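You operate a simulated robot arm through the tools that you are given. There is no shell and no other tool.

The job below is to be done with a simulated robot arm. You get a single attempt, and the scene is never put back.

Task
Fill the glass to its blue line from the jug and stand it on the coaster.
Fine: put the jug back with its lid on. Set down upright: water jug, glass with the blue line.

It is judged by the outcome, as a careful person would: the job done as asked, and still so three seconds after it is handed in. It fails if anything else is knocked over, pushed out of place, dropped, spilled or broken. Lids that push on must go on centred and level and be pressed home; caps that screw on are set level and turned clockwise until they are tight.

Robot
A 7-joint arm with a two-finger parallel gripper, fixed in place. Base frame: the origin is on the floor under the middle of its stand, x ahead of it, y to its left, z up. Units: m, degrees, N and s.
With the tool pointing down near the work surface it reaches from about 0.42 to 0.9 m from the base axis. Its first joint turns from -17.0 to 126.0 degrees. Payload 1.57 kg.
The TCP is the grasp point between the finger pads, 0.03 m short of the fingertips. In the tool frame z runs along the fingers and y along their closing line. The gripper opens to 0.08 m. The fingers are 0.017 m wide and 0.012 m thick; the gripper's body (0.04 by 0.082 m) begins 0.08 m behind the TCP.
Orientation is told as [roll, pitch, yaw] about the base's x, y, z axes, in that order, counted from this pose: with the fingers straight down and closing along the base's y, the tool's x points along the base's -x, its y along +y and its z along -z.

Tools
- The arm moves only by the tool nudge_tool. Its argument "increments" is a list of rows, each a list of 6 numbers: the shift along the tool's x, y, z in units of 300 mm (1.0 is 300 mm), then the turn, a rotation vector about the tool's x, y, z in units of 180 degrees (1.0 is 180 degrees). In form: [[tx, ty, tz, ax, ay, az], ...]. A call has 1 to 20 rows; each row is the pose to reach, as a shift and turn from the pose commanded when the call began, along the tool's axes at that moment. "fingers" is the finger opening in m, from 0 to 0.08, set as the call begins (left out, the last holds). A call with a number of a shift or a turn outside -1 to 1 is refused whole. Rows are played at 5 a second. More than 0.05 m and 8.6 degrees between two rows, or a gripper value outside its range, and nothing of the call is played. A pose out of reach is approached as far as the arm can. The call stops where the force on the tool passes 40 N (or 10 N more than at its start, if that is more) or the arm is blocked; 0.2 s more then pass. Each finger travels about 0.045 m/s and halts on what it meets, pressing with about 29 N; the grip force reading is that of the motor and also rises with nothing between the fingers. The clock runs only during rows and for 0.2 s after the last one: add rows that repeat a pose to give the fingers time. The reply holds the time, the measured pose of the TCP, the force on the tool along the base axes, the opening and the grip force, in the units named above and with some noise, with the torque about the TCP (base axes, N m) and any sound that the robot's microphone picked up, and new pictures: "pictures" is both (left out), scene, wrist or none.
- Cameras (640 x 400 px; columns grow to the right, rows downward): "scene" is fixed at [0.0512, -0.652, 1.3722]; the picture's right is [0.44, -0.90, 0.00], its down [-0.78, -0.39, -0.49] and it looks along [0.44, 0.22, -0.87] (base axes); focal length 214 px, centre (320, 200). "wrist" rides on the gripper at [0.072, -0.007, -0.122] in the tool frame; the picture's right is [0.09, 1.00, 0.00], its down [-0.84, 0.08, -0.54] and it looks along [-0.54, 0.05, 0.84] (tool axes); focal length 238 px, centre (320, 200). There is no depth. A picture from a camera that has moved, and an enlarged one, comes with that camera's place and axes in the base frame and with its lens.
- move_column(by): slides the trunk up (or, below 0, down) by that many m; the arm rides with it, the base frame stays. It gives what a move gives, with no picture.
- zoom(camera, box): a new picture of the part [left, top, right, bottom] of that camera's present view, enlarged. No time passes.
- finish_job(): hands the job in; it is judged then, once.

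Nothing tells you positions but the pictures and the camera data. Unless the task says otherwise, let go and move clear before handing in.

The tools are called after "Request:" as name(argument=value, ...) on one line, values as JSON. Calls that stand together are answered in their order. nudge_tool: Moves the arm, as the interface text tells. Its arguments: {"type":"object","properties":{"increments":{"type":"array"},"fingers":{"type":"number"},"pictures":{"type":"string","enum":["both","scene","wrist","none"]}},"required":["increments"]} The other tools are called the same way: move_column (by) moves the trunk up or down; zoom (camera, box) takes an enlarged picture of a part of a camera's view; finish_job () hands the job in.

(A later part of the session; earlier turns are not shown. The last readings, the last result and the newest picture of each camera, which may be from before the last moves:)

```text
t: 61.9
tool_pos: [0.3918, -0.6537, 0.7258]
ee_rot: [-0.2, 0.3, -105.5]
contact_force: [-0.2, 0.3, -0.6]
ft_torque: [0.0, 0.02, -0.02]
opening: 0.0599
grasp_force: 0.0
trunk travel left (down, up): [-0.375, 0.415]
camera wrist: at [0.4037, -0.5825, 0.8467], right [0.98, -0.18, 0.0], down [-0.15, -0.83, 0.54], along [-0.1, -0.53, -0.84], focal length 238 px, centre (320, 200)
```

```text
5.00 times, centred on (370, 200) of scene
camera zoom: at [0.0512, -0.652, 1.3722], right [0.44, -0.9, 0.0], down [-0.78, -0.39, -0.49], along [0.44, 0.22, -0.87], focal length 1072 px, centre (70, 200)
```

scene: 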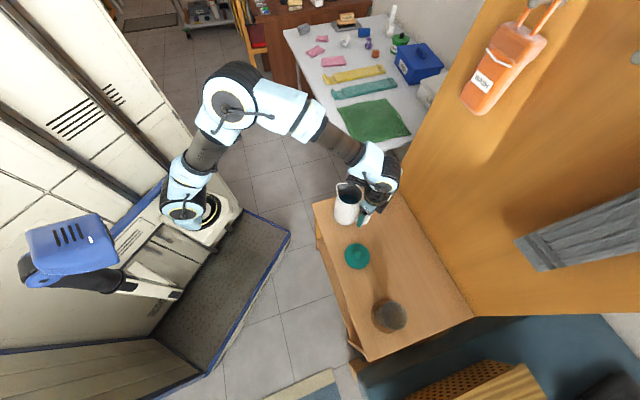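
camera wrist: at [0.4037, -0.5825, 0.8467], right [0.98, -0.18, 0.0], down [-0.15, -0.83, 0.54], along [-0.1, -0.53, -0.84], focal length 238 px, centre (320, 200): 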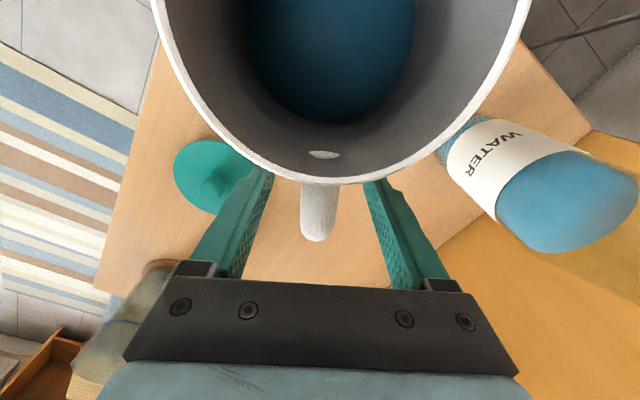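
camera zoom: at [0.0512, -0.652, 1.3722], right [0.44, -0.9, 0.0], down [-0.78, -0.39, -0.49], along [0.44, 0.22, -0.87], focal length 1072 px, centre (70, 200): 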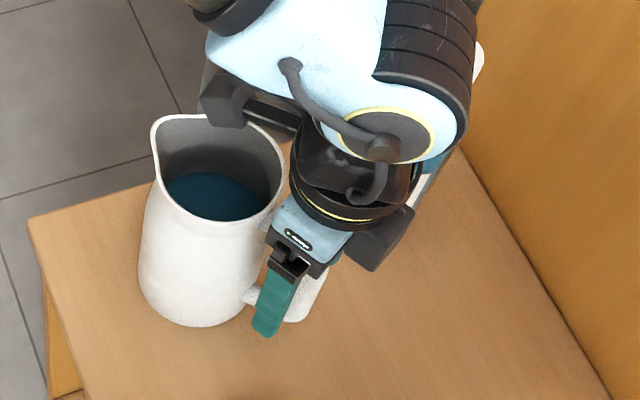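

The fingers straddle the handle, which is centred between them. I'm closing on it now.

Request:
nudge_tool(increments=[[0.007, -0.002, 0, 0, 0, 0], [0.007, -0.002, 0, 0, 0, 0], [0.007, -0.002, 0, 0, 0, 0], [0.007, -0.002, 0, 0, 0, 0], [0.007, -0.002, 0, 0, 0, 0], [0.007, -0.002, 0, 0, 0, 0]], fingers=0.0, pictures="both")

Request:
zoom(camera="wrist", box=[220, 80, 420, 280])

Request:
zoom(camera="scene", box=[320, 160, 420, 240])

```text
t: 63.3
tool_pos: [0.3909, -0.6526, 0.7248]
ee_rot: [-0.1, 0.2, -105.5]
contact_force: [-0.4, 0.5, 2.2]
ft_torque: [0.14, -0.23, 0.12]
opening: 0.0155
grasp_force: 29.2
trunk travel left (down, up): [-0.375, 0.415]
camera wrist: at [0.4035, -0.5803, 0.8468], right [0.98, -0.18, 0.0], down [-0.15, -0.83, 0.54], along [-0.1, -0.53, -0.84], focal length 238 px, centre (320, 200)
```

scene: 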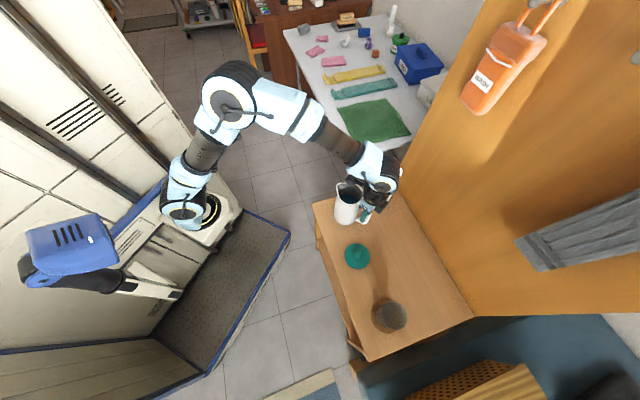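
wrist: 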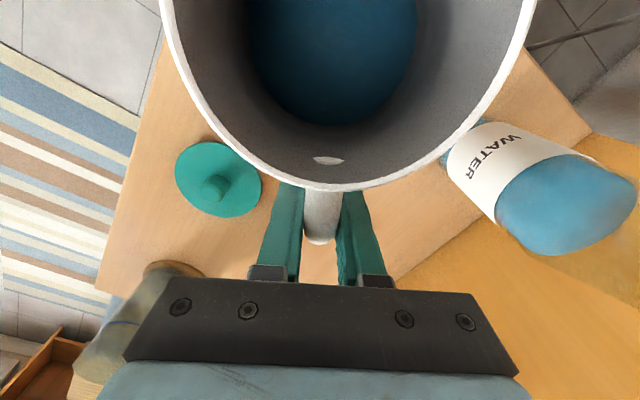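

```text
2.00 times, centred on (320, 180) of wrist
camera zoom: at [0.4035, -0.5803, 0.8468], right [0.98, -0.18, 0.0], down [-0.15, -0.83, 0.54], along [-0.1, -0.53, -0.84], focal length 477 px, centre (320, 240)
```

zoom: 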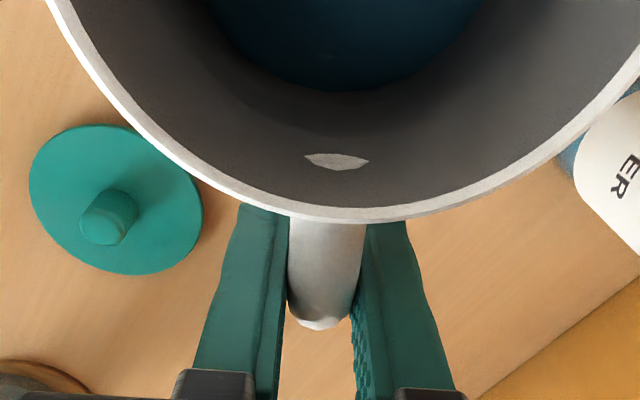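

```text
5.00 times, centred on (370, 200) of scene
camera zoom: at [0.0512, -0.652, 1.3722], right [0.44, -0.9, 0.0], down [-0.78, -0.39, -0.49], along [0.44, 0.22, -0.87], focal length 1072 px, centre (70, 200)
```

zoom: 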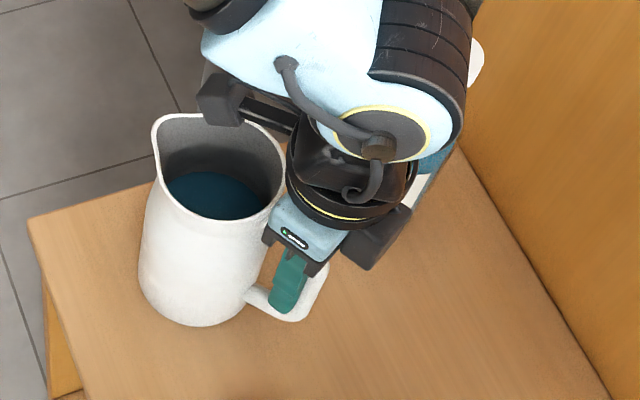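

The handle is gripped at 15.5 mm and 29 N. I'll lift a little at first to see whether the jug stays level in the grip.

Request:
nudge_tool(increments=[[0, 0, -0.008, 0, 0, 0], [0, 0, -0.016, 0, 0, 0], [0, 0, -0.025, 0, 0, 0], [0, 0, -0.025, 0, 0, 0]], pictures="both")

Request:
zoom(camera="wrist", box=[220, 80, 420, 280])

Request:
zoom(camera="scene", box=[320, 160, 420, 240])

```text
t: 64.3
tool_pos: [0.391, -0.6519, 0.7322]
ee_rot: [-0.1, 0.1, -105.4]
contact_force: [0.1, -1.3, -6.2]
ft_torque: [-0.34, 0.1, 0.06]
opening: 0.0158
grasp_force: 29.0
trunk travel left (down, up): [-0.375, 0.415]
camera wrist: at [0.4027, -0.5805, 0.8543], right [0.98, -0.18, 0.0], down [-0.15, -0.83, 0.54], along [-0.1, -0.53, -0.84], focal length 238 px, centre (320, 200)
```

scene: 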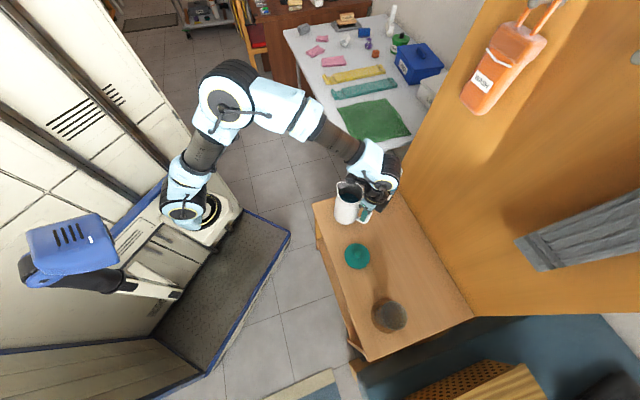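
wrist: 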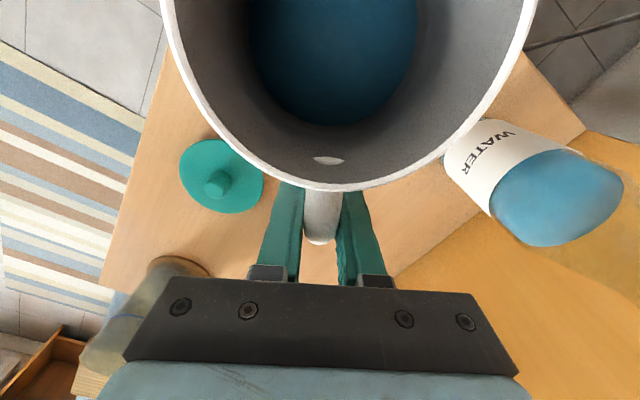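

```text
2.00 times, centred on (320, 180) of wrist
camera zoom: at [0.4027, -0.5805, 0.8543], right [0.98, -0.18, 0.0], down [-0.15, -0.83, 0.54], along [-0.1, -0.53, -0.84], focal length 477 px, centre (320, 240)
```

zoom: 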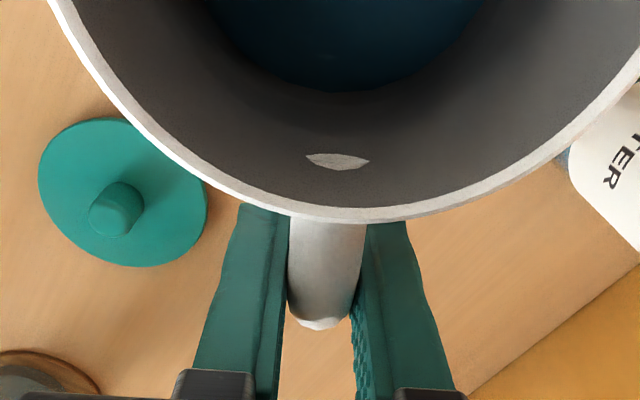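

```text
5.00 times, centred on (370, 200) of scene
camera zoom: at [0.0512, -0.652, 1.3722], right [0.44, -0.9, 0.0], down [-0.78, -0.39, -0.49], along [0.44, 0.22, -0.87], focal length 1072 px, centre (70, 200)
```

zoom: 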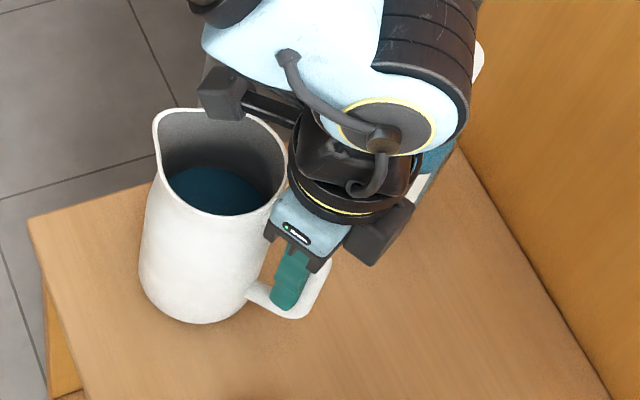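

The jug lifts level and weighs about 6.2 N, and the handle isn't slipping. Before I carry it over, I want to check how close the wooden cabinet beyond the table's end is to the jug's path.

Request:
zoom(camera="scene", box=[340, 280, 560, 400])

Request:
nudge_tool(increments=[[0, 0, -0.08, 0, 0, 0], [0, 0, -0.2, 0, 0, 0], [0, 0, -0.32, 0, 0, 0], [0, 0, -0.44, 0, 0, 0], [0, 0, -0.56, 0, 0, 0], [0, 0, -0.68, 0, 0, 0], [0, 0, -0.727, 0, 0, 0], [0, 0, -0.727, 0, 0, 0]], pictures="both")

```text
2.91 times, centred on (450, 340) of scene
camera zoom: at [0.0512, -0.652, 1.3722], right [0.44, -0.9, 0.0], down [-0.78, -0.39, -0.49], along [0.44, 0.22, -0.87], focal length 624 px, centre (-58, -207)
```

zoom: 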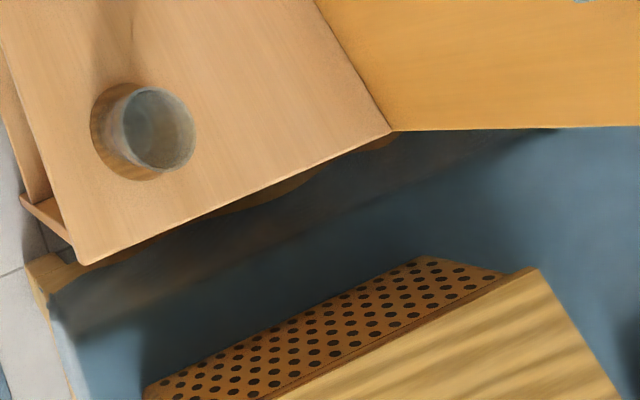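

```text
t: 66.1
tool_pos: [0.3919, -0.653, 0.9498]
ee_rot: [-0.1, 0.2, -105.5]
contact_force: [0.4, -0.6, -5.5]
ft_torque: [-0.37, 0.14, -0.02]
opening: 0.0156
grasp_force: 29.0
trunk travel left (down, up): [-0.375, 0.415]
camera wrist: at [0.4037, -0.5812, 1.0719], right [0.98, -0.18, 0.0], down [-0.15, -0.83, 0.54], along [-0.1, -0.53, -0.84], focal length 238 px, centre (320, 200)
```

scene: 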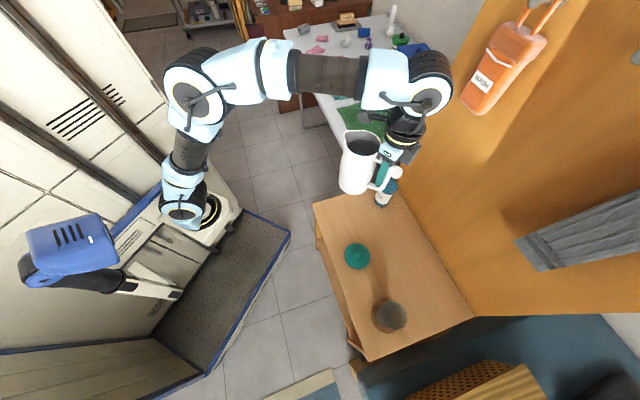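
wrist: 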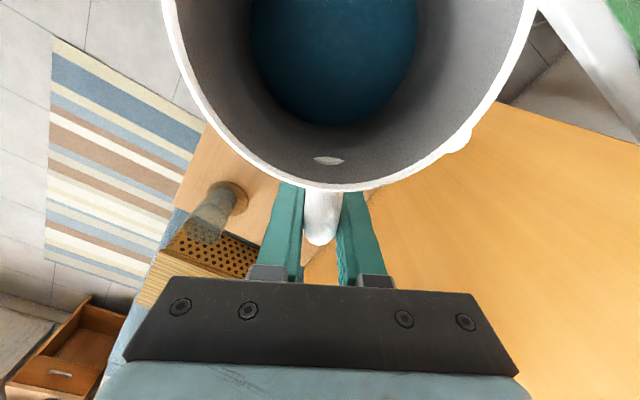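

The cabinet's top edge is about 10 cm beyond the jug's planned path and lower, so it's clear. I'm carrying the jug high over the glass and tilting only slightly, well below the spill angle of about 45°.

Request:
nudge_tool(increments=[[-0.078, -0.053, 0, 0, -0.0104, 0], [-0.156, -0.105, 0, 0, -0.0208, 0], [-0.234, -0.158, 0, 0, -0.0312, 0], [-0.312, -0.211, 0, 0, -0.0417, 0], [-0.39, -0.264, 0, 0, -0.052, 0], [-0.469, -0.316, 0, 0, -0.0625, 0], [-0.547, -0.369, 0, 0, -0.0729, 0], [-0.625, -0.422, 0, 0, -0.0833, 0], [-0.625, -0.422, 0, 0, -0.0833, 0]], pictures="both")

Request:
nudge_tool(increments=[[-0.074, -0.029, 0.02, 0, -0.0139, 0], [-0.148, -0.058, 0.04, 0, -0.0278, 0], [-0.222, -0.087, 0.06, 0, -0.0417, 0], [-0.296, -0.116, 0.08, 0, -0.0556, 0], [-0.37, -0.145, 0.1, 0, -0.0694, 0], [-0.444, -0.174, 0.12, 0, -0.0833, 0], [-0.518, -0.203, 0.14, 0, -0.0972, 0], [-0.592, -0.232, 0.159, 0, -0.111, 0], [-0.592, -0.232, 0.159, 0, -0.111, 0]], pictures="both")

```text
t: 68.1
tool_pos: [0.2191, -0.7994, 0.9511]
ee_rot: [-0.2, -14.7, -105.4]
contact_force: [0.6, 0.0, -6.1]
ft_torque: [-0.31, 0.08, -0.02]
opening: 0.0154
grasp_force: 28.7
trunk travel left (down, up): [-0.375, 0.415]
camera wrist: at [0.2379, -0.6995, 1.0493], right [0.98, -0.18, -0.03], down [-0.1, -0.67, 0.74], along [-0.15, -0.72, -0.67], focal length 238 px, centre (320, 200)
```

scene: 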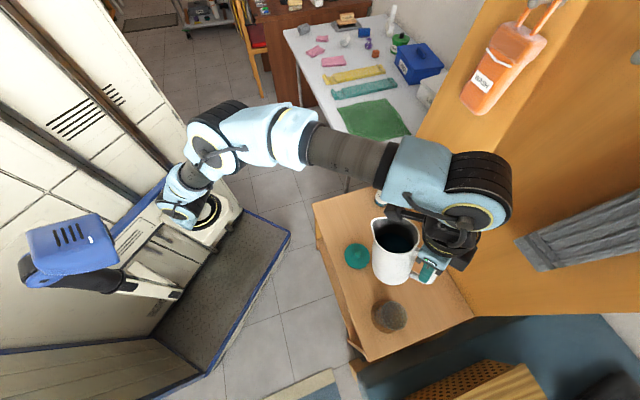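
wrist: 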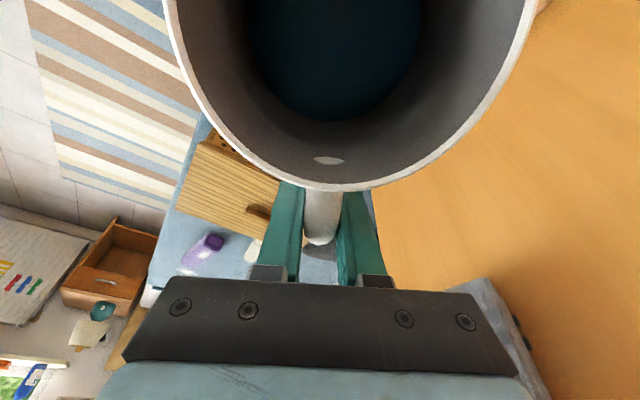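

```text
t: 70.1
tool_pos: [0.1032, -0.9428, 0.9422]
ee_rot: [-0.2, -34.7, -105.3]
contact_force: [0.2, -0.7, -6.5]
ft_torque: [-0.16, 0.07, 0.0]
opening: 0.0157
grasp_force: 28.7
out of reach, approached as far as the arm can: row 7, 8, 9
trunk travel left (down, up): [-0.375, 0.415]
camera wrist: at [0.1299, -0.8168, 1.001], right [0.98, -0.19, -0.06], down [-0.02, -0.39, 0.92], along [-0.2, -0.9, -0.38], focal length 238 px, centre (320, 200)
```

scene: 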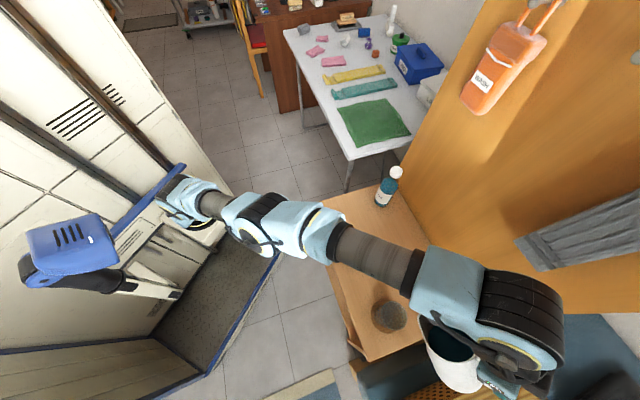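
wrist: 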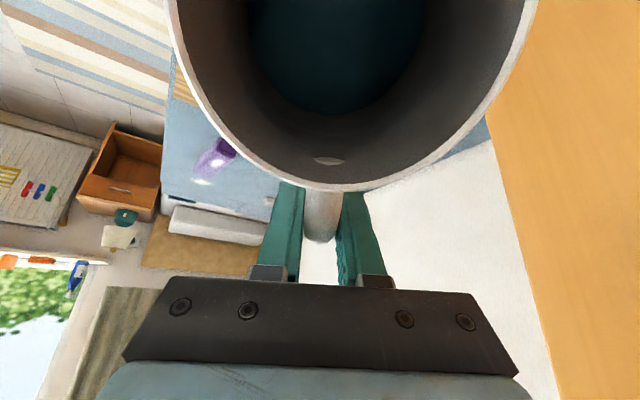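

The jug is beside the glass at a 35° tilt with no water lost, but that height was slightly out of reach. I'll come down a little, where the arm reaches further.

Request:
nudge_tool(increments=[[0.03, 0, 0.042, 0, 0, 0], [0.06, 0, 0.085, 0, 0, 0], [0.09, 0, 0.128, 0, 0, 0], [0.09, 0, 0.128, 0, 0, 0]], pictures="both")

Request:
zoom(camera="scene", box=[350, 270, 510, 400])

```text
t: 71.1
tool_pos: [0.1036, -0.9415, 0.8943]
ee_rot: [-0.2, -34.8, -105.4]
contact_force: [0.2, 0.4, -6.4]
ft_torque: [-0.17, 0.02, 0.04]
opening: 0.0158
grasp_force: 29.3
trunk travel left (down, up): [-0.375, 0.415]
camera wrist: at [0.13, -0.8163, 0.9533], right [0.98, -0.19, -0.06], down [-0.02, -0.39, 0.92], along [-0.2, -0.9, -0.38], focal length 238 px, centre (320, 200)
```

scene: 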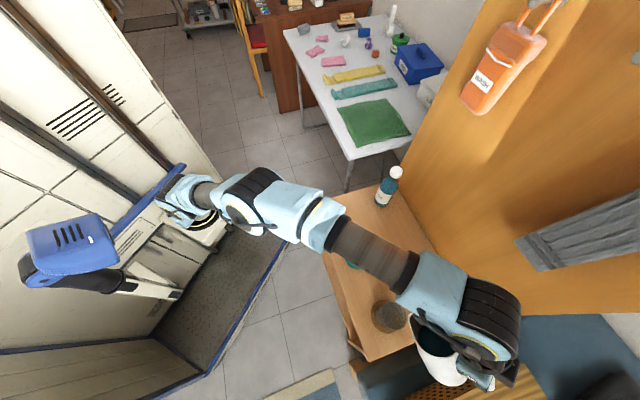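
wrist: 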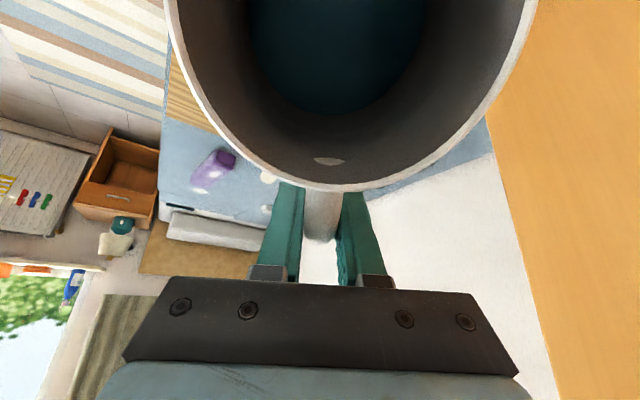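

```text
3.08 times, centred on (430, 335) of scene
camera zoom: at [0.0512, -0.652, 1.3722], right [0.44, -0.9, 0.0], down [-0.78, -0.39, -0.49], along [0.44, 0.22, -0.87], focal length 660 px, centre (-18, -215)
```

zoom: 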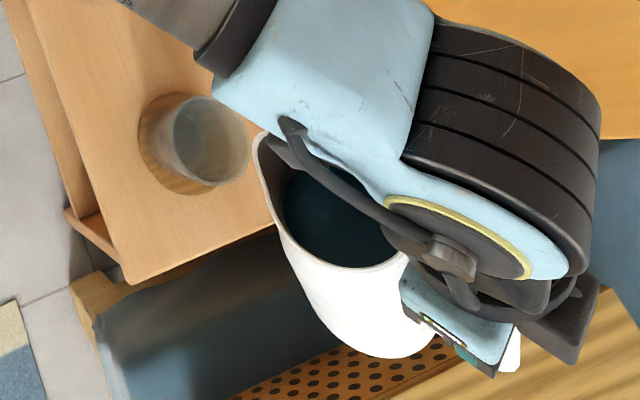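

The spout lip is above the glass centre at z ≈ 0.86. I'll lower it and set it slightly to the near side of the glass at about 42° tilt, just short of pouring.

Request:
nudge_tool(increments=[[0.013, 0.004, 0.036, 0, -0.01, 0], [0.026, 0.008, 0.072, 0, -0.02, 0], [0.04, 0.012, 0.108, 0, -0.03, 0], [0.053, 0.0167, 0.144, 0, -0.04, 0], [0.053, 0.0167, 0.144, 0, -0.04, 0]], pictures="both")

Request:
zoom(camera="scene", box=[350, 280, 450, 360])

```text
t: 72.3
tool_pos: [0.1052, -0.9539, 0.8502]
ee_rot: [-0.3, -42.1, -105.3]
contact_force: [-0.5, -0.2, -6.5]
ft_torque: [-0.16, 0.06, -0.02]
opening: 0.0158
grasp_force: 29.2
trunk travel left (down, up): [-0.375, 0.415]
camera wrist: at [0.1324, -0.822, 0.8931], right [0.98, -0.2, -0.07], down [0.01, -0.27, 0.96], along [-0.21, -0.94, -0.26], focal length 238 px, centre (320, 200)
```

scene: 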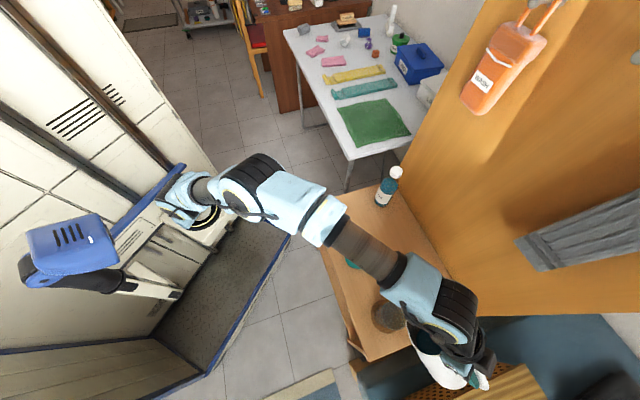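
wrist: 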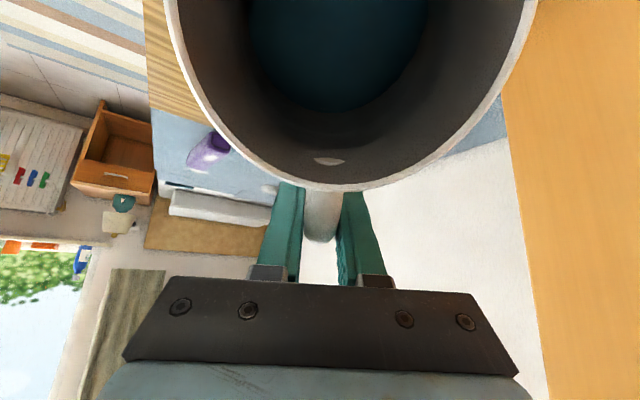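

```text
5.00 times, centred on (400, 320) of scene
camera zoom: at [0.0512, -0.652, 1.3722], right [0.44, -0.9, 0.0], down [-0.78, -0.39, -0.49], along [0.44, 0.22, -0.87], focal length 1072 px, centre (-80, -400)
```

zoom: 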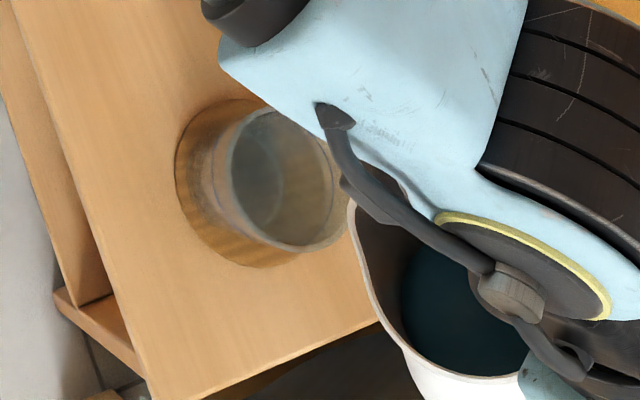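

Lip position is confirmed over the near half of the glass. I'll now tilt in small steps about the lip and watch for flow.

Request:
nudge_tool(increments=[[0.0235, 0, 0.001, 0, 0, 0], [0.0154, 0, -0.0219, 0, -0.0167, 0], [0.0154, 0, -0.0219, 0, -0.0167, 0]], pictures="none")

Request:
zoom(camera="scene", box=[350, 280, 450, 360])

Request:
nudge_tool(increments=[[-0.0056, 0, -0.0152, 0, -0.0111, 0], [-0.0056, 0, -0.0152, 0, -0.0111, 0]], pictures="none")

Request:
zoom(camera="scene", box=[350, 280, 450, 360])

```text
t: 73.1
tool_pos: [0.1062, -0.9472, 0.8533]
ee_rot: [-0.3, -45.0, -105.3]
contact_force: [0.5, 0.5, -5.9]
ft_torque: [-0.11, 0.04, -0.01]
opening: 0.0157
grasp_force: 29.4
trunk travel left (down, up): [-0.375, 0.415]
```

```text
5.00 times, centred on (400, 320) of scene
camera zoom: at [0.0512, -0.652, 1.3722], right [0.44, -0.9, 0.0], down [-0.78, -0.39, -0.49], along [0.44, 0.22, -0.87], focal length 1072 px, centre (-80, -400)
```

zoom: 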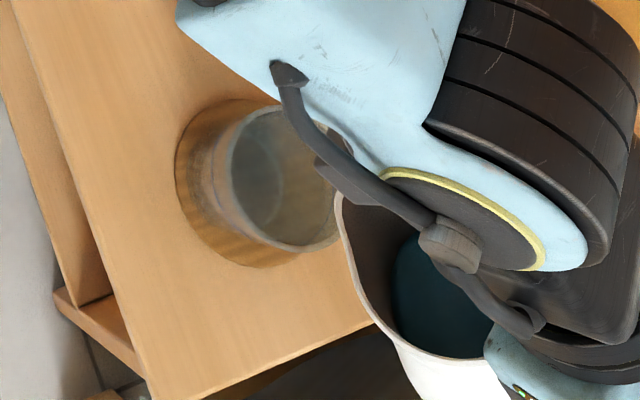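

```text
t: 73.7
tool_pos: [0.108, -0.9447, 0.8578]
ee_rot: [-0.3, -47.0, -105.2]
contact_force: [0.4, -0.1, -6.3]
ft_torque: [-0.12, 0.02, 0.02]
opening: 0.0157
grasp_force: 28.9
trunk travel left (down, up): [-0.375, 0.415]
```

```text
5.00 times, centred on (400, 320) of scene
camera zoom: at [0.0512, -0.652, 1.3722], right [0.44, -0.9, 0.0], down [-0.78, -0.39, -0.49], along [0.44, 0.22, -0.87], focal length 1072 px, centre (-80, -400)
```

zoom: 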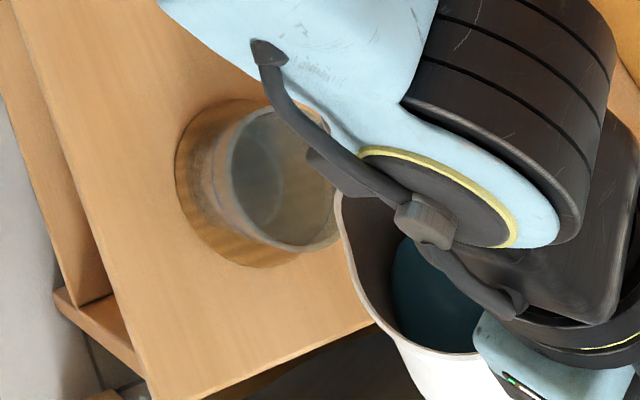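

Request:
nudge_tool(increments=[[-0.0056, 0, -0.0152, 0, -0.0111, 0], [-0.0056, 0, -0.0152, 0, -0.0111, 0]], pictures="none")

Request:
zoom(camera="scene", box=[350, 280, 450, 360])

Request:
nudge_tool(increments=[[-0.0056, 0, -0.0152, 0, -0.0111, 0], [-0.0056, 0, -0.0152, 0, -0.0111, 0]], pictures="none")

Request:
zoom(camera="scene", box=[350, 280, 450, 360])

```text
t: 74.3
tool_pos: [0.1081, -0.9431, 0.8617]
ee_rot: [-0.3, -49.0, -105.3]
contact_force: [0.5, -0.2, -6.1]
ft_torque: [-0.12, 0.02, 0.01]
opening: 0.0156
grasp_force: 29.6
trunk travel left (down, up): [-0.375, 0.415]
```

```text
5.00 times, centred on (400, 320) of scene
camera zoom: at [0.0512, -0.652, 1.3722], right [0.44, -0.9, 0.0], down [-0.78, -0.39, -0.49], along [0.44, 0.22, -0.87], focal length 1072 px, centre (-80, -400)
```

zoom: 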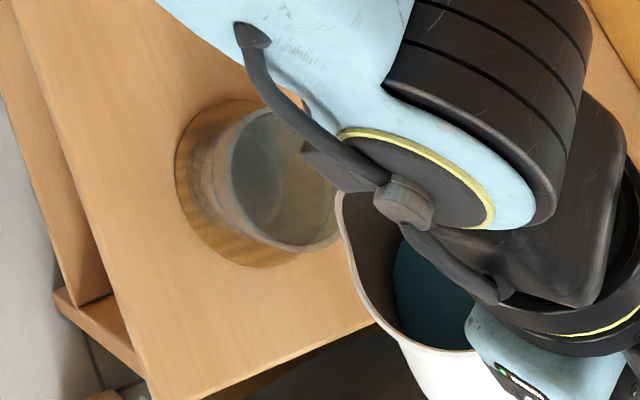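

```text
t: 74.9
tool_pos: [0.1088, -0.9414, 0.866]
ee_rot: [-0.2, -51.0, -105.3]
contact_force: [0.0, -0.3, -6.9]
ft_torque: [-0.05, 0.04, 0.0]
opening: 0.0153
grasp_force: 29.1
trunk travel left (down, up): [-0.375, 0.415]
```

```text
5.00 times, centred on (400, 320) of scene
camera zoom: at [0.0512, -0.652, 1.3722], right [0.44, -0.9, 0.0], down [-0.78, -0.39, -0.49], along [0.44, 0.22, -0.87], focal length 1072 px, centre (-80, -400)
```

zoom: 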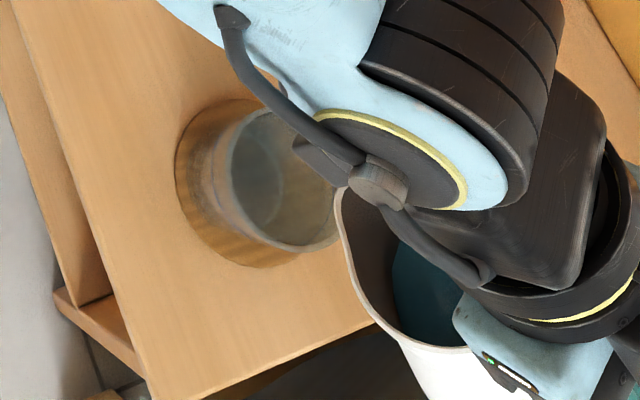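

Request:
nudge_tool(increments=[[-0.0056, 0, -0.0152, 0, -0.0111, 0], [-0.0056, 0, -0.0152, 0, -0.0111, 0]], pictures="none")

Request:
zoom(camera="scene", box=[350, 280, 450, 360])

Request:
nudge_tool(increments=[[-0.0056, 0, -0.0152, 0, -0.0111, 0], [-0.0056, 0, -0.0152, 0, -0.0111, 0]], pictures="none")

Request:
zoom(camera="scene", box=[350, 280, 450, 360])

```text
t: 75.5
tool_pos: [0.1098, -0.9396, 0.8701]
ee_rot: [-0.3, -53.0, -105.2]
contact_force: [0.2, -0.8, -5.8]
ft_torque: [-0.05, 0.02, 0.01]
opening: 0.0158
grasp_force: 29.1
trunk travel left (down, up): [-0.375, 0.415]
```

```text
5.00 times, centred on (400, 320) of scene
camera zoom: at [0.0512, -0.652, 1.3722], right [0.44, -0.9, 0.0], down [-0.78, -0.39, -0.49], along [0.44, 0.22, -0.87], focal length 1072 px, centre (-80, -400)
```

zoom: 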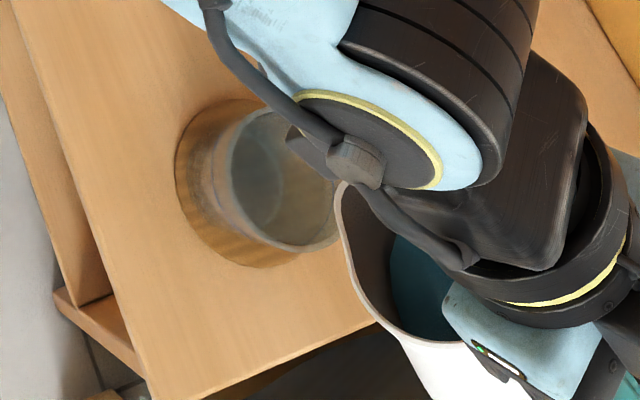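

```text
t: 76.1
tool_pos: [0.1098, -0.9359, 0.8747]
ee_rot: [-0.3, -55.0, -105.1]
contact_force: [0.6, -0.1, -6.2]
ft_torque: [-0.01, 0.06, 0.0]
opening: 0.0156
grasp_force: 28.7
trunk travel left (down, up): [-0.375, 0.415]
```

```text
5.00 times, centred on (400, 320) of scene
camera zoom: at [0.0512, -0.652, 1.3722], right [0.44, -0.9, 0.0], down [-0.78, -0.39, -0.49], along [0.44, 0.22, -0.87], focal length 1072 px, centre (-80, -400)
```

zoom: 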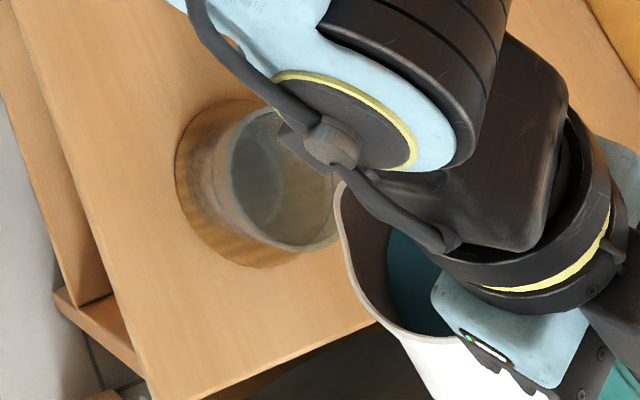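

Request:
nudge_tool(increments=[[-0.0056, 0, -0.0152, 0, -0.0111, 0], [-0.0056, 0, -0.0152, 0, -0.0111, 0]], pictures="none")

Request:
zoom(camera="scene", box=[350, 280, 450, 360])

Request:
nudge_tool(increments=[[-0.0056, 0, -0.0152, 0, -0.0111, 0], [-0.0056, 0, -0.0152, 0, -0.0111, 0]], pictures="wrist")

Request:
zoom(camera="scene", box=[350, 280, 450, 360])

```text
t: 76.7
tool_pos: [0.1115, -0.9339, 0.8772]
ee_rot: [-0.4, -57.0, -105.2]
contact_force: [0.7, -0.4, -6.8]
ft_torque: [-0.02, 0.02, -0.05]
opening: 0.0157
grasp_force: 29.5
trunk travel left (down, up): [-0.375, 0.415]
```

```text
5.00 times, centred on (400, 320) of scene
camera zoom: at [0.0512, -0.652, 1.3722], right [0.44, -0.9, 0.0], down [-0.78, -0.39, -0.49], along [0.44, 0.22, -0.87], focal length 1072 px, centre (-80, -400)
```

zoom: 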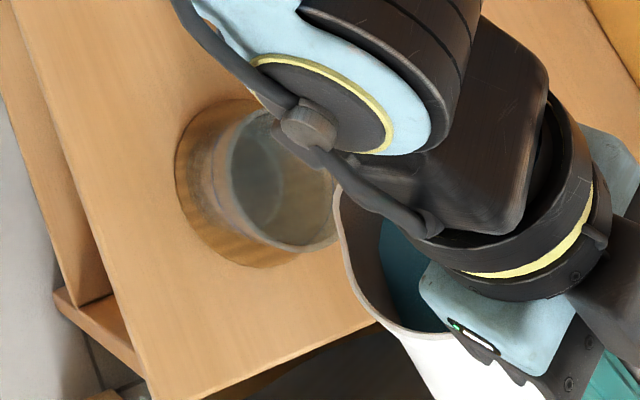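

```text
t: 77.3
tool_pos: [0.112, -0.9312, 0.8815]
ee_rot: [-0.4, -59.0, -105.2]
contact_force: [0.8, 0.3, -6.7]
ft_torque: [-0.02, 0.0, -0.01]
opening: 0.0155
grasp_force: 29.1
trunk travel left (down, up): [-0.375, 0.415]
camera wrist: at [0.142, -0.7917, 0.8824], right [0.97, -0.22, -0.08], down [0.09, 0.01, 1.0], along [-0.22, -0.98, 0.03], focal length 238 px, centre (320, 200)
```

wrist: 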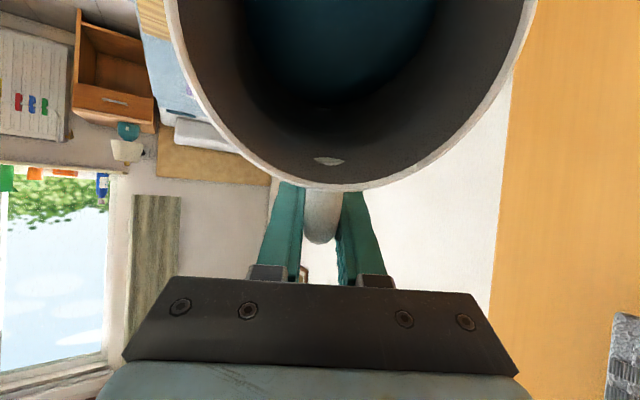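

```text
5.00 times, centred on (400, 320) of scene
camera zoom: at [0.0512, -0.652, 1.3722], right [0.44, -0.9, 0.0], down [-0.78, -0.39, -0.49], along [0.44, 0.22, -0.87], focal length 1072 px, centre (-80, -400)
```

zoom: 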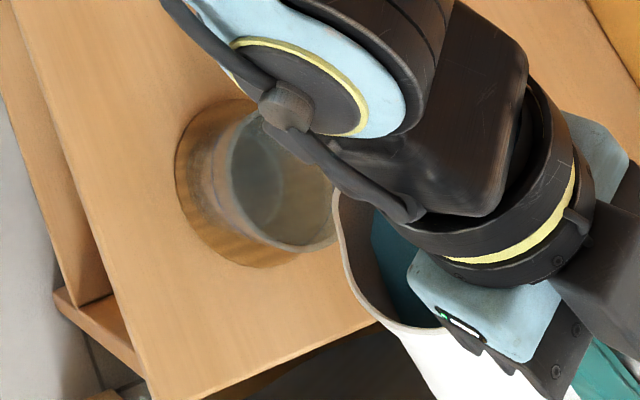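

Request:
nudge_tool(increments=[[-0.0056, 0, -0.0152, 0, -0.0111, 0], [-0.0056, 0, -0.0152, 0, -0.0111, 0]], pictures="none")

Request:
zoom(camera="scene", box=[350, 280, 450, 360])

Request:
nudge_tool(increments=[[-0.0056, 0, -0.0152, 0, -0.0111, 0], [-0.0056, 0, -0.0152, 0, -0.0111, 0]], pictures="none")

Request:
zoom(camera="scene", box=[350, 280, 450, 360])

```text
t: 77.9
tool_pos: [0.113, -0.9273, 0.8861]
ee_rot: [-0.4, -60.9, -105.2]
contact_force: [0.0, -0.1, -7.0]
ft_torque: [0.0, 0.03, 0.03]
opening: 0.0156
grasp_force: 28.6
trunk travel left (down, up): [-0.375, 0.415]
```

```text
5.00 times, centred on (400, 320) of scene
camera zoom: at [0.0512, -0.652, 1.3722], right [0.44, -0.9, 0.0], down [-0.78, -0.39, -0.49], along [0.44, 0.22, -0.87], focal length 1072 px, centre (-80, -400)
```

zoom: 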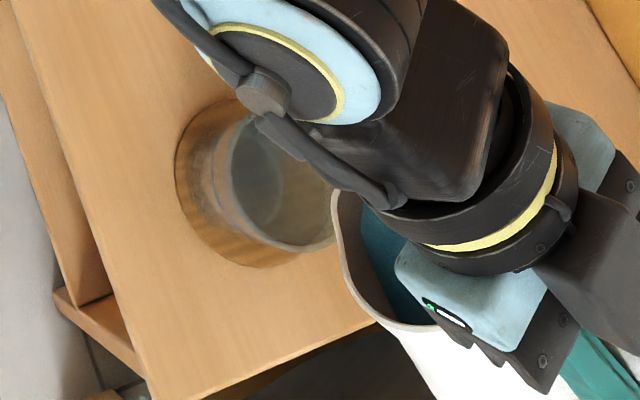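

```text
t: 78.5
tool_pos: [0.1126, -0.9245, 0.8884]
ee_rot: [-0.3, -63.0, -105.0]
contact_force: [1.4, 0.7, -6.4]
ft_torque: [0.08, 0.02, 0.0]
opening: 0.0155
grasp_force: 28.6
trunk travel left (down, up): [-0.375, 0.415]
```

```text
5.00 times, centred on (400, 320) of scene
camera zoom: at [0.0512, -0.652, 1.3722], right [0.44, -0.9, 0.0], down [-0.78, -0.39, -0.49], along [0.44, 0.22, -0.87], focal length 1072 px, centre (-80, -400)
```

zoom: 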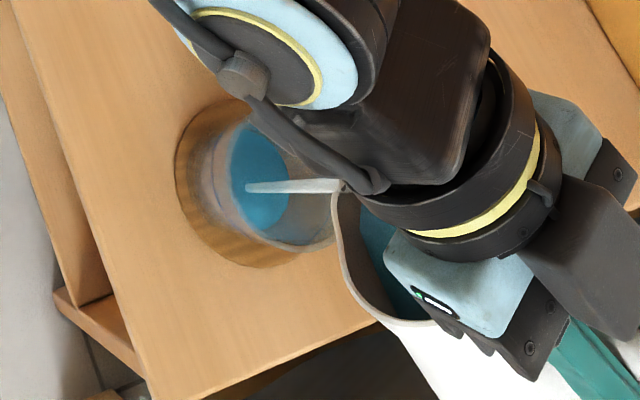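

Flow has started at a 63° tilt and the stream lands inside the glass. I'll hold here and watch the level.

Request:
nudge_tool(increments=[[0, 0, 0, 0, 0, 0]], pictures="none")

Request:
zoom(camera="scene", box=[360, 290, 420, 340])

```text
t: 78.9
tool_pos: [0.1139, -0.924, 0.8884]
ee_rot: [-0.5, -63.0, -105.0]
contact_force: [-0.2, 1.1, -6.1]
ft_torque: [0.02, -0.01, -0.02]
opening: 0.0157
grasp_force: 29.0
trunk travel left (down, up): [-0.375, 0.415]
```

```text
8.00 times, centred on (390, 315) of scene
camera zoom: at [0.0512, -0.652, 1.3722], right [0.44, -0.9, 0.0], down [-0.78, -0.39, -0.49], along [0.44, 0.22, -0.87], focal length 1716 px, centre (-240, -720)
```

zoom: 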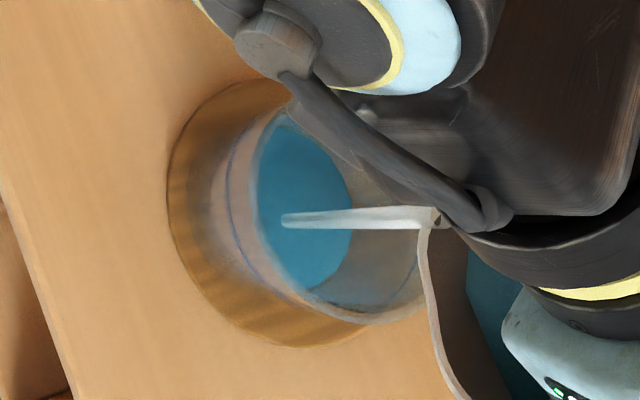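

Request:
nudge_tool(increments=[[0, 0, 0, 0, 0, 0]], pictures="none")

Request:
zoom(camera="scene", box=[360, 290, 420, 340])

```text
t: 79.3
tool_pos: [0.1141, -0.925, 0.8876]
ee_rot: [-0.3, -63.0, -105.1]
contact_force: [1.4, -0.2, -6.4]
ft_torque: [0.06, -0.02, -0.01]
opening: 0.0156
grasp_force: 29.1
trunk travel left (down, up): [-0.375, 0.415]
```

```text
8.00 times, centred on (390, 315) of scene
camera zoom: at [0.0512, -0.652, 1.3722], right [0.44, -0.9, 0.0], down [-0.78, -0.39, -0.49], along [0.44, 0.22, -0.87], focal length 1716 px, centre (-240, -720)
```

zoom: 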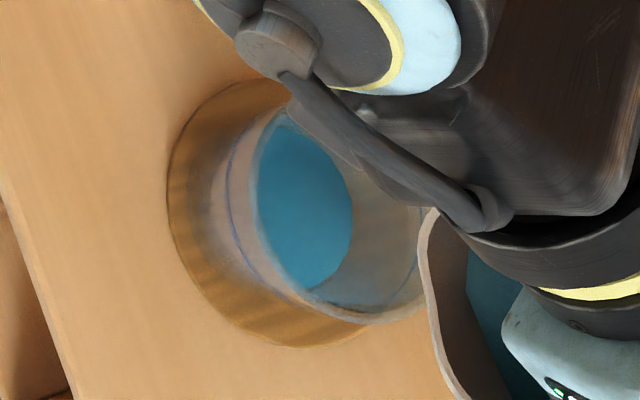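

The flow stops once the surface settles to the lip, so each degree gives a measured amount. I'll go on in small steps.

Request:
nudge_tool(increments=[[-0.0028, 0, -0.0076, 0, -0.0056, 0], [-0.0056, 0, -0.0152, 0, -0.0111, 0], [-0.0056, 0, -0.0152, 0, -0.0111, 0], [-0.0056, 0, -0.0152, 0, -0.0111, 0]], pictures="none")

Request:
zoom(camera="scene", box=[360, 290, 420, 340])

Request:
nudge_tool(increments=[[0, 0, 0, 0, 0, 0], [0, 0, 0, 0, 0, 0]], pictures="none")

Request:
zoom(camera="scene", box=[360, 290, 420, 340])

```text
t: 80.3
tool_pos: [0.1153, -0.9205, 0.8934]
ee_rot: [-0.5, -65.0, -105.2]
contact_force: [0.8, -0.5, -6.1]
ft_torque: [0.01, -0.01, 0.0]
opening: 0.0158
grasp_force: 29.1
trunk travel left (down, up): [-0.375, 0.415]
```

```text
8.00 times, centred on (390, 315) of scene
camera zoom: at [0.0512, -0.652, 1.3722], right [0.44, -0.9, 0.0], down [-0.78, -0.39, -0.49], along [0.44, 0.22, -0.87], focal length 1716 px, centre (-240, -720)
```

zoom: 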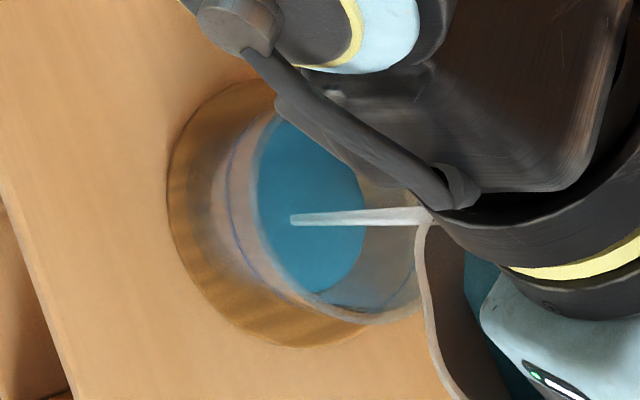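

```text
t: 80.9
tool_pos: [0.1136, -0.9215, 0.8927]
ee_rot: [-0.5, -65.0, -105.1]
contact_force: [0.2, -0.5, -5.7]
ft_torque: [0.05, -0.04, 0.0]
opening: 0.0157
grasp_force: 28.8
trunk travel left (down, up): [-0.375, 0.415]
```

```text
8.00 times, centred on (390, 315) of scene
camera zoom: at [0.0512, -0.652, 1.3722], right [0.44, -0.9, 0.0], down [-0.78, -0.39, -0.49], along [0.44, 0.22, -0.87], focal length 1716 px, centre (-240, -720)
```

zoom: 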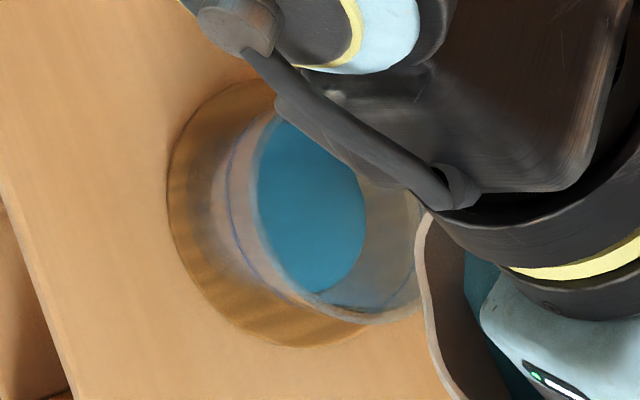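

Request:
zoom(camera="scene", box=[380, 300, 420, 335])

Request:
zoom(camera="scene", box=[375, 305, 400, 330])

```text
11.43 times, centred on (400, 318) of scene
camera zoom: at [0.0512, -0.652, 1.3722], right [0.44, -0.9, 0.0], down [-0.78, -0.39, -0.49], along [0.44, 0.22, -0.87], focal length 2451 px, centre (-594, -1143)
```

zoom: 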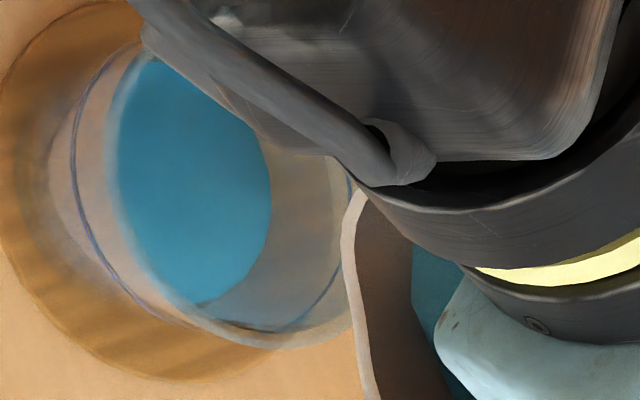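

```text
16.00 times, centred on (388, 318) of scene
camera zoom: at [0.0512, -0.652, 1.3722], right [0.44, -0.9, 0.0], down [-0.78, -0.39, -0.49], along [0.44, 0.22, -0.87], focal length 3432 px, centre (-760, -1680)
```

zoom: 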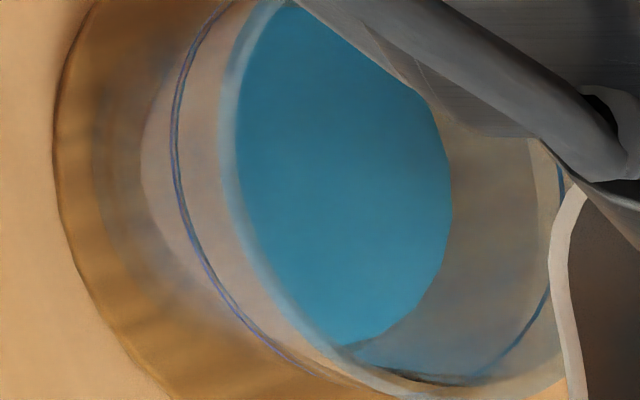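

I can see the blue line on the far inside wall at about x = 560 in the 16× view, with the water edge at about 452. There's still some way to go, so I'll continue with 2° steps.

Request:
nudge_tool(increments=[[-0.0028, 0, -0.0076, 0, -0.0056, 0], [-0.0056, 0, -0.0152, 0, -0.0111, 0], [-0.0056, 0, -0.0152, 0, -0.0111, 0], [-0.0056, 0, -0.0152, 0, -0.0111, 0], [-0.0056, 0, -0.0152, 0, -0.0111, 0], [-0.0056, 0, -0.0152, 0, -0.0111, 0]], pictures="none")

Request:
zoom(camera="scene", box=[375, 305, 400, 330])

Request:
zoom(camera="scene", box=[360, 290, 420, 340])

```text
t: 82.3
tool_pos: [0.1154, -0.9185, 0.897]
ee_rot: [-0.5, -67.0, -105.1]
contact_force: [-0.8, 0.4, -6.2]
ft_torque: [0.07, -0.03, 0.0]
opening: 0.0155
grasp_force: 29.2
trunk travel left (down, up): [-0.375, 0.415]
```

```text
16.00 times, centred on (388, 318) of scene
camera zoom: at [0.0512, -0.652, 1.3722], right [0.44, -0.9, 0.0], down [-0.78, -0.39, -0.49], along [0.44, 0.22, -0.87], focal length 3432 px, centre (-760, -1680)
```

zoom: 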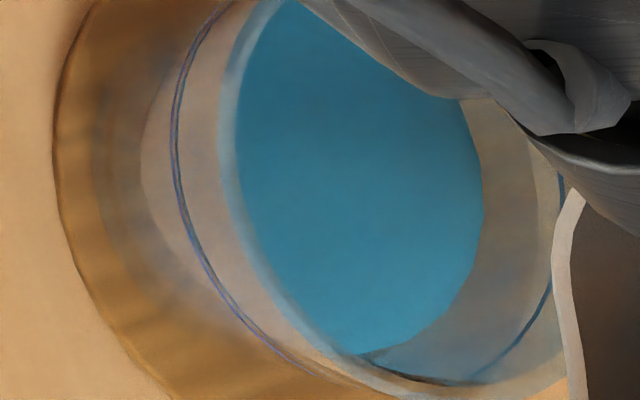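

```text
8.00 times, centred on (390, 315) of scene
camera zoom: at [0.0512, -0.652, 1.3722], right [0.44, -0.9, 0.0], down [-0.78, -0.39, -0.49], along [0.44, 0.22, -0.87], focal length 1716 px, centre (-240, -720)
```

zoom: 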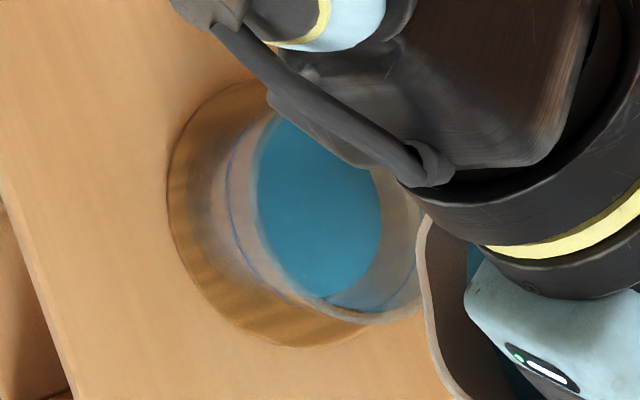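

Request:
nudge_tool(increments=[[-0.0028, 0, -0.0076, 0, -0.0056, 0], [-0.0056, 0, -0.0152, 0, -0.0111, 0], [-0.0056, 0, -0.0152, 0, -0.0111, 0], [-0.0056, 0, -0.0152, 0, -0.0111, 0], [-0.0056, 0, -0.0152, 0, -0.0111, 0], [-0.0056, 0, -0.0152, 0, -0.0111, 0], [-0.0056, 0, -0.0152, 0, -0.0111, 0]], pictures="none")

Request:
zoom(camera="scene", box=[375, 305, 400, 330])

Request:
zoom(camera="scene", box=[360, 290, 420, 340])

```text
t: 83.9
tool_pos: [0.1162, -0.9151, 0.9009]
ee_rot: [-0.4, -69.0, -104.9]
contact_force: [0.1, 0.2, -5.2]
ft_torque: [0.03, 0.01, 0.0]
opening: 0.0157
grasp_force: 28.5
trunk travel left (down, up): [-0.375, 0.415]
```

```text
16.00 times, centred on (388, 318) of scene
camera zoom: at [0.0512, -0.652, 1.3722], right [0.44, -0.9, 0.0], down [-0.78, -0.39, -0.49], along [0.44, 0.22, -0.87], focal length 3432 px, centre (-760, -1680)
```

zoom: 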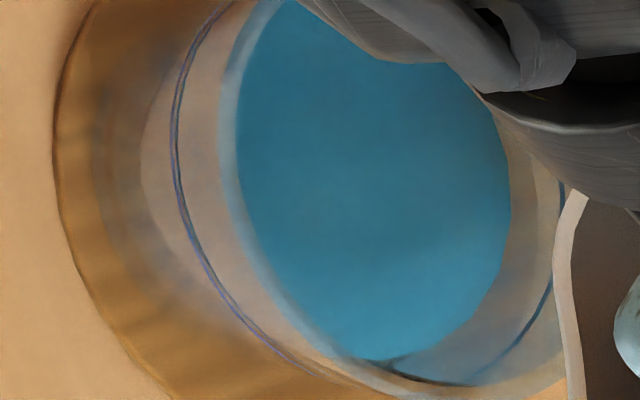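

```text
8.00 times, centred on (390, 315) of scene
camera zoom: at [0.0512, -0.652, 1.3722], right [0.44, -0.9, 0.0], down [-0.78, -0.39, -0.49], along [0.44, 0.22, -0.87], focal length 1716 px, centre (-240, -720)
```

zoom: 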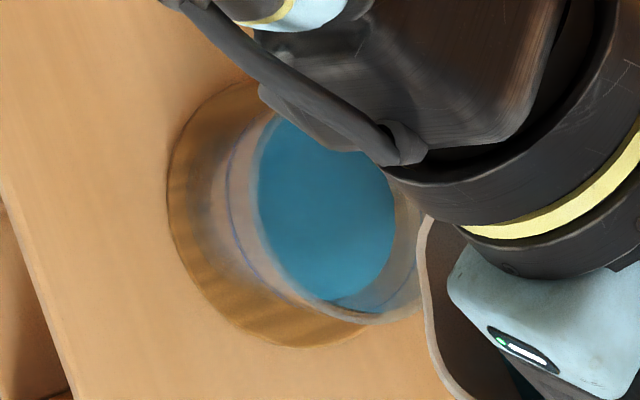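

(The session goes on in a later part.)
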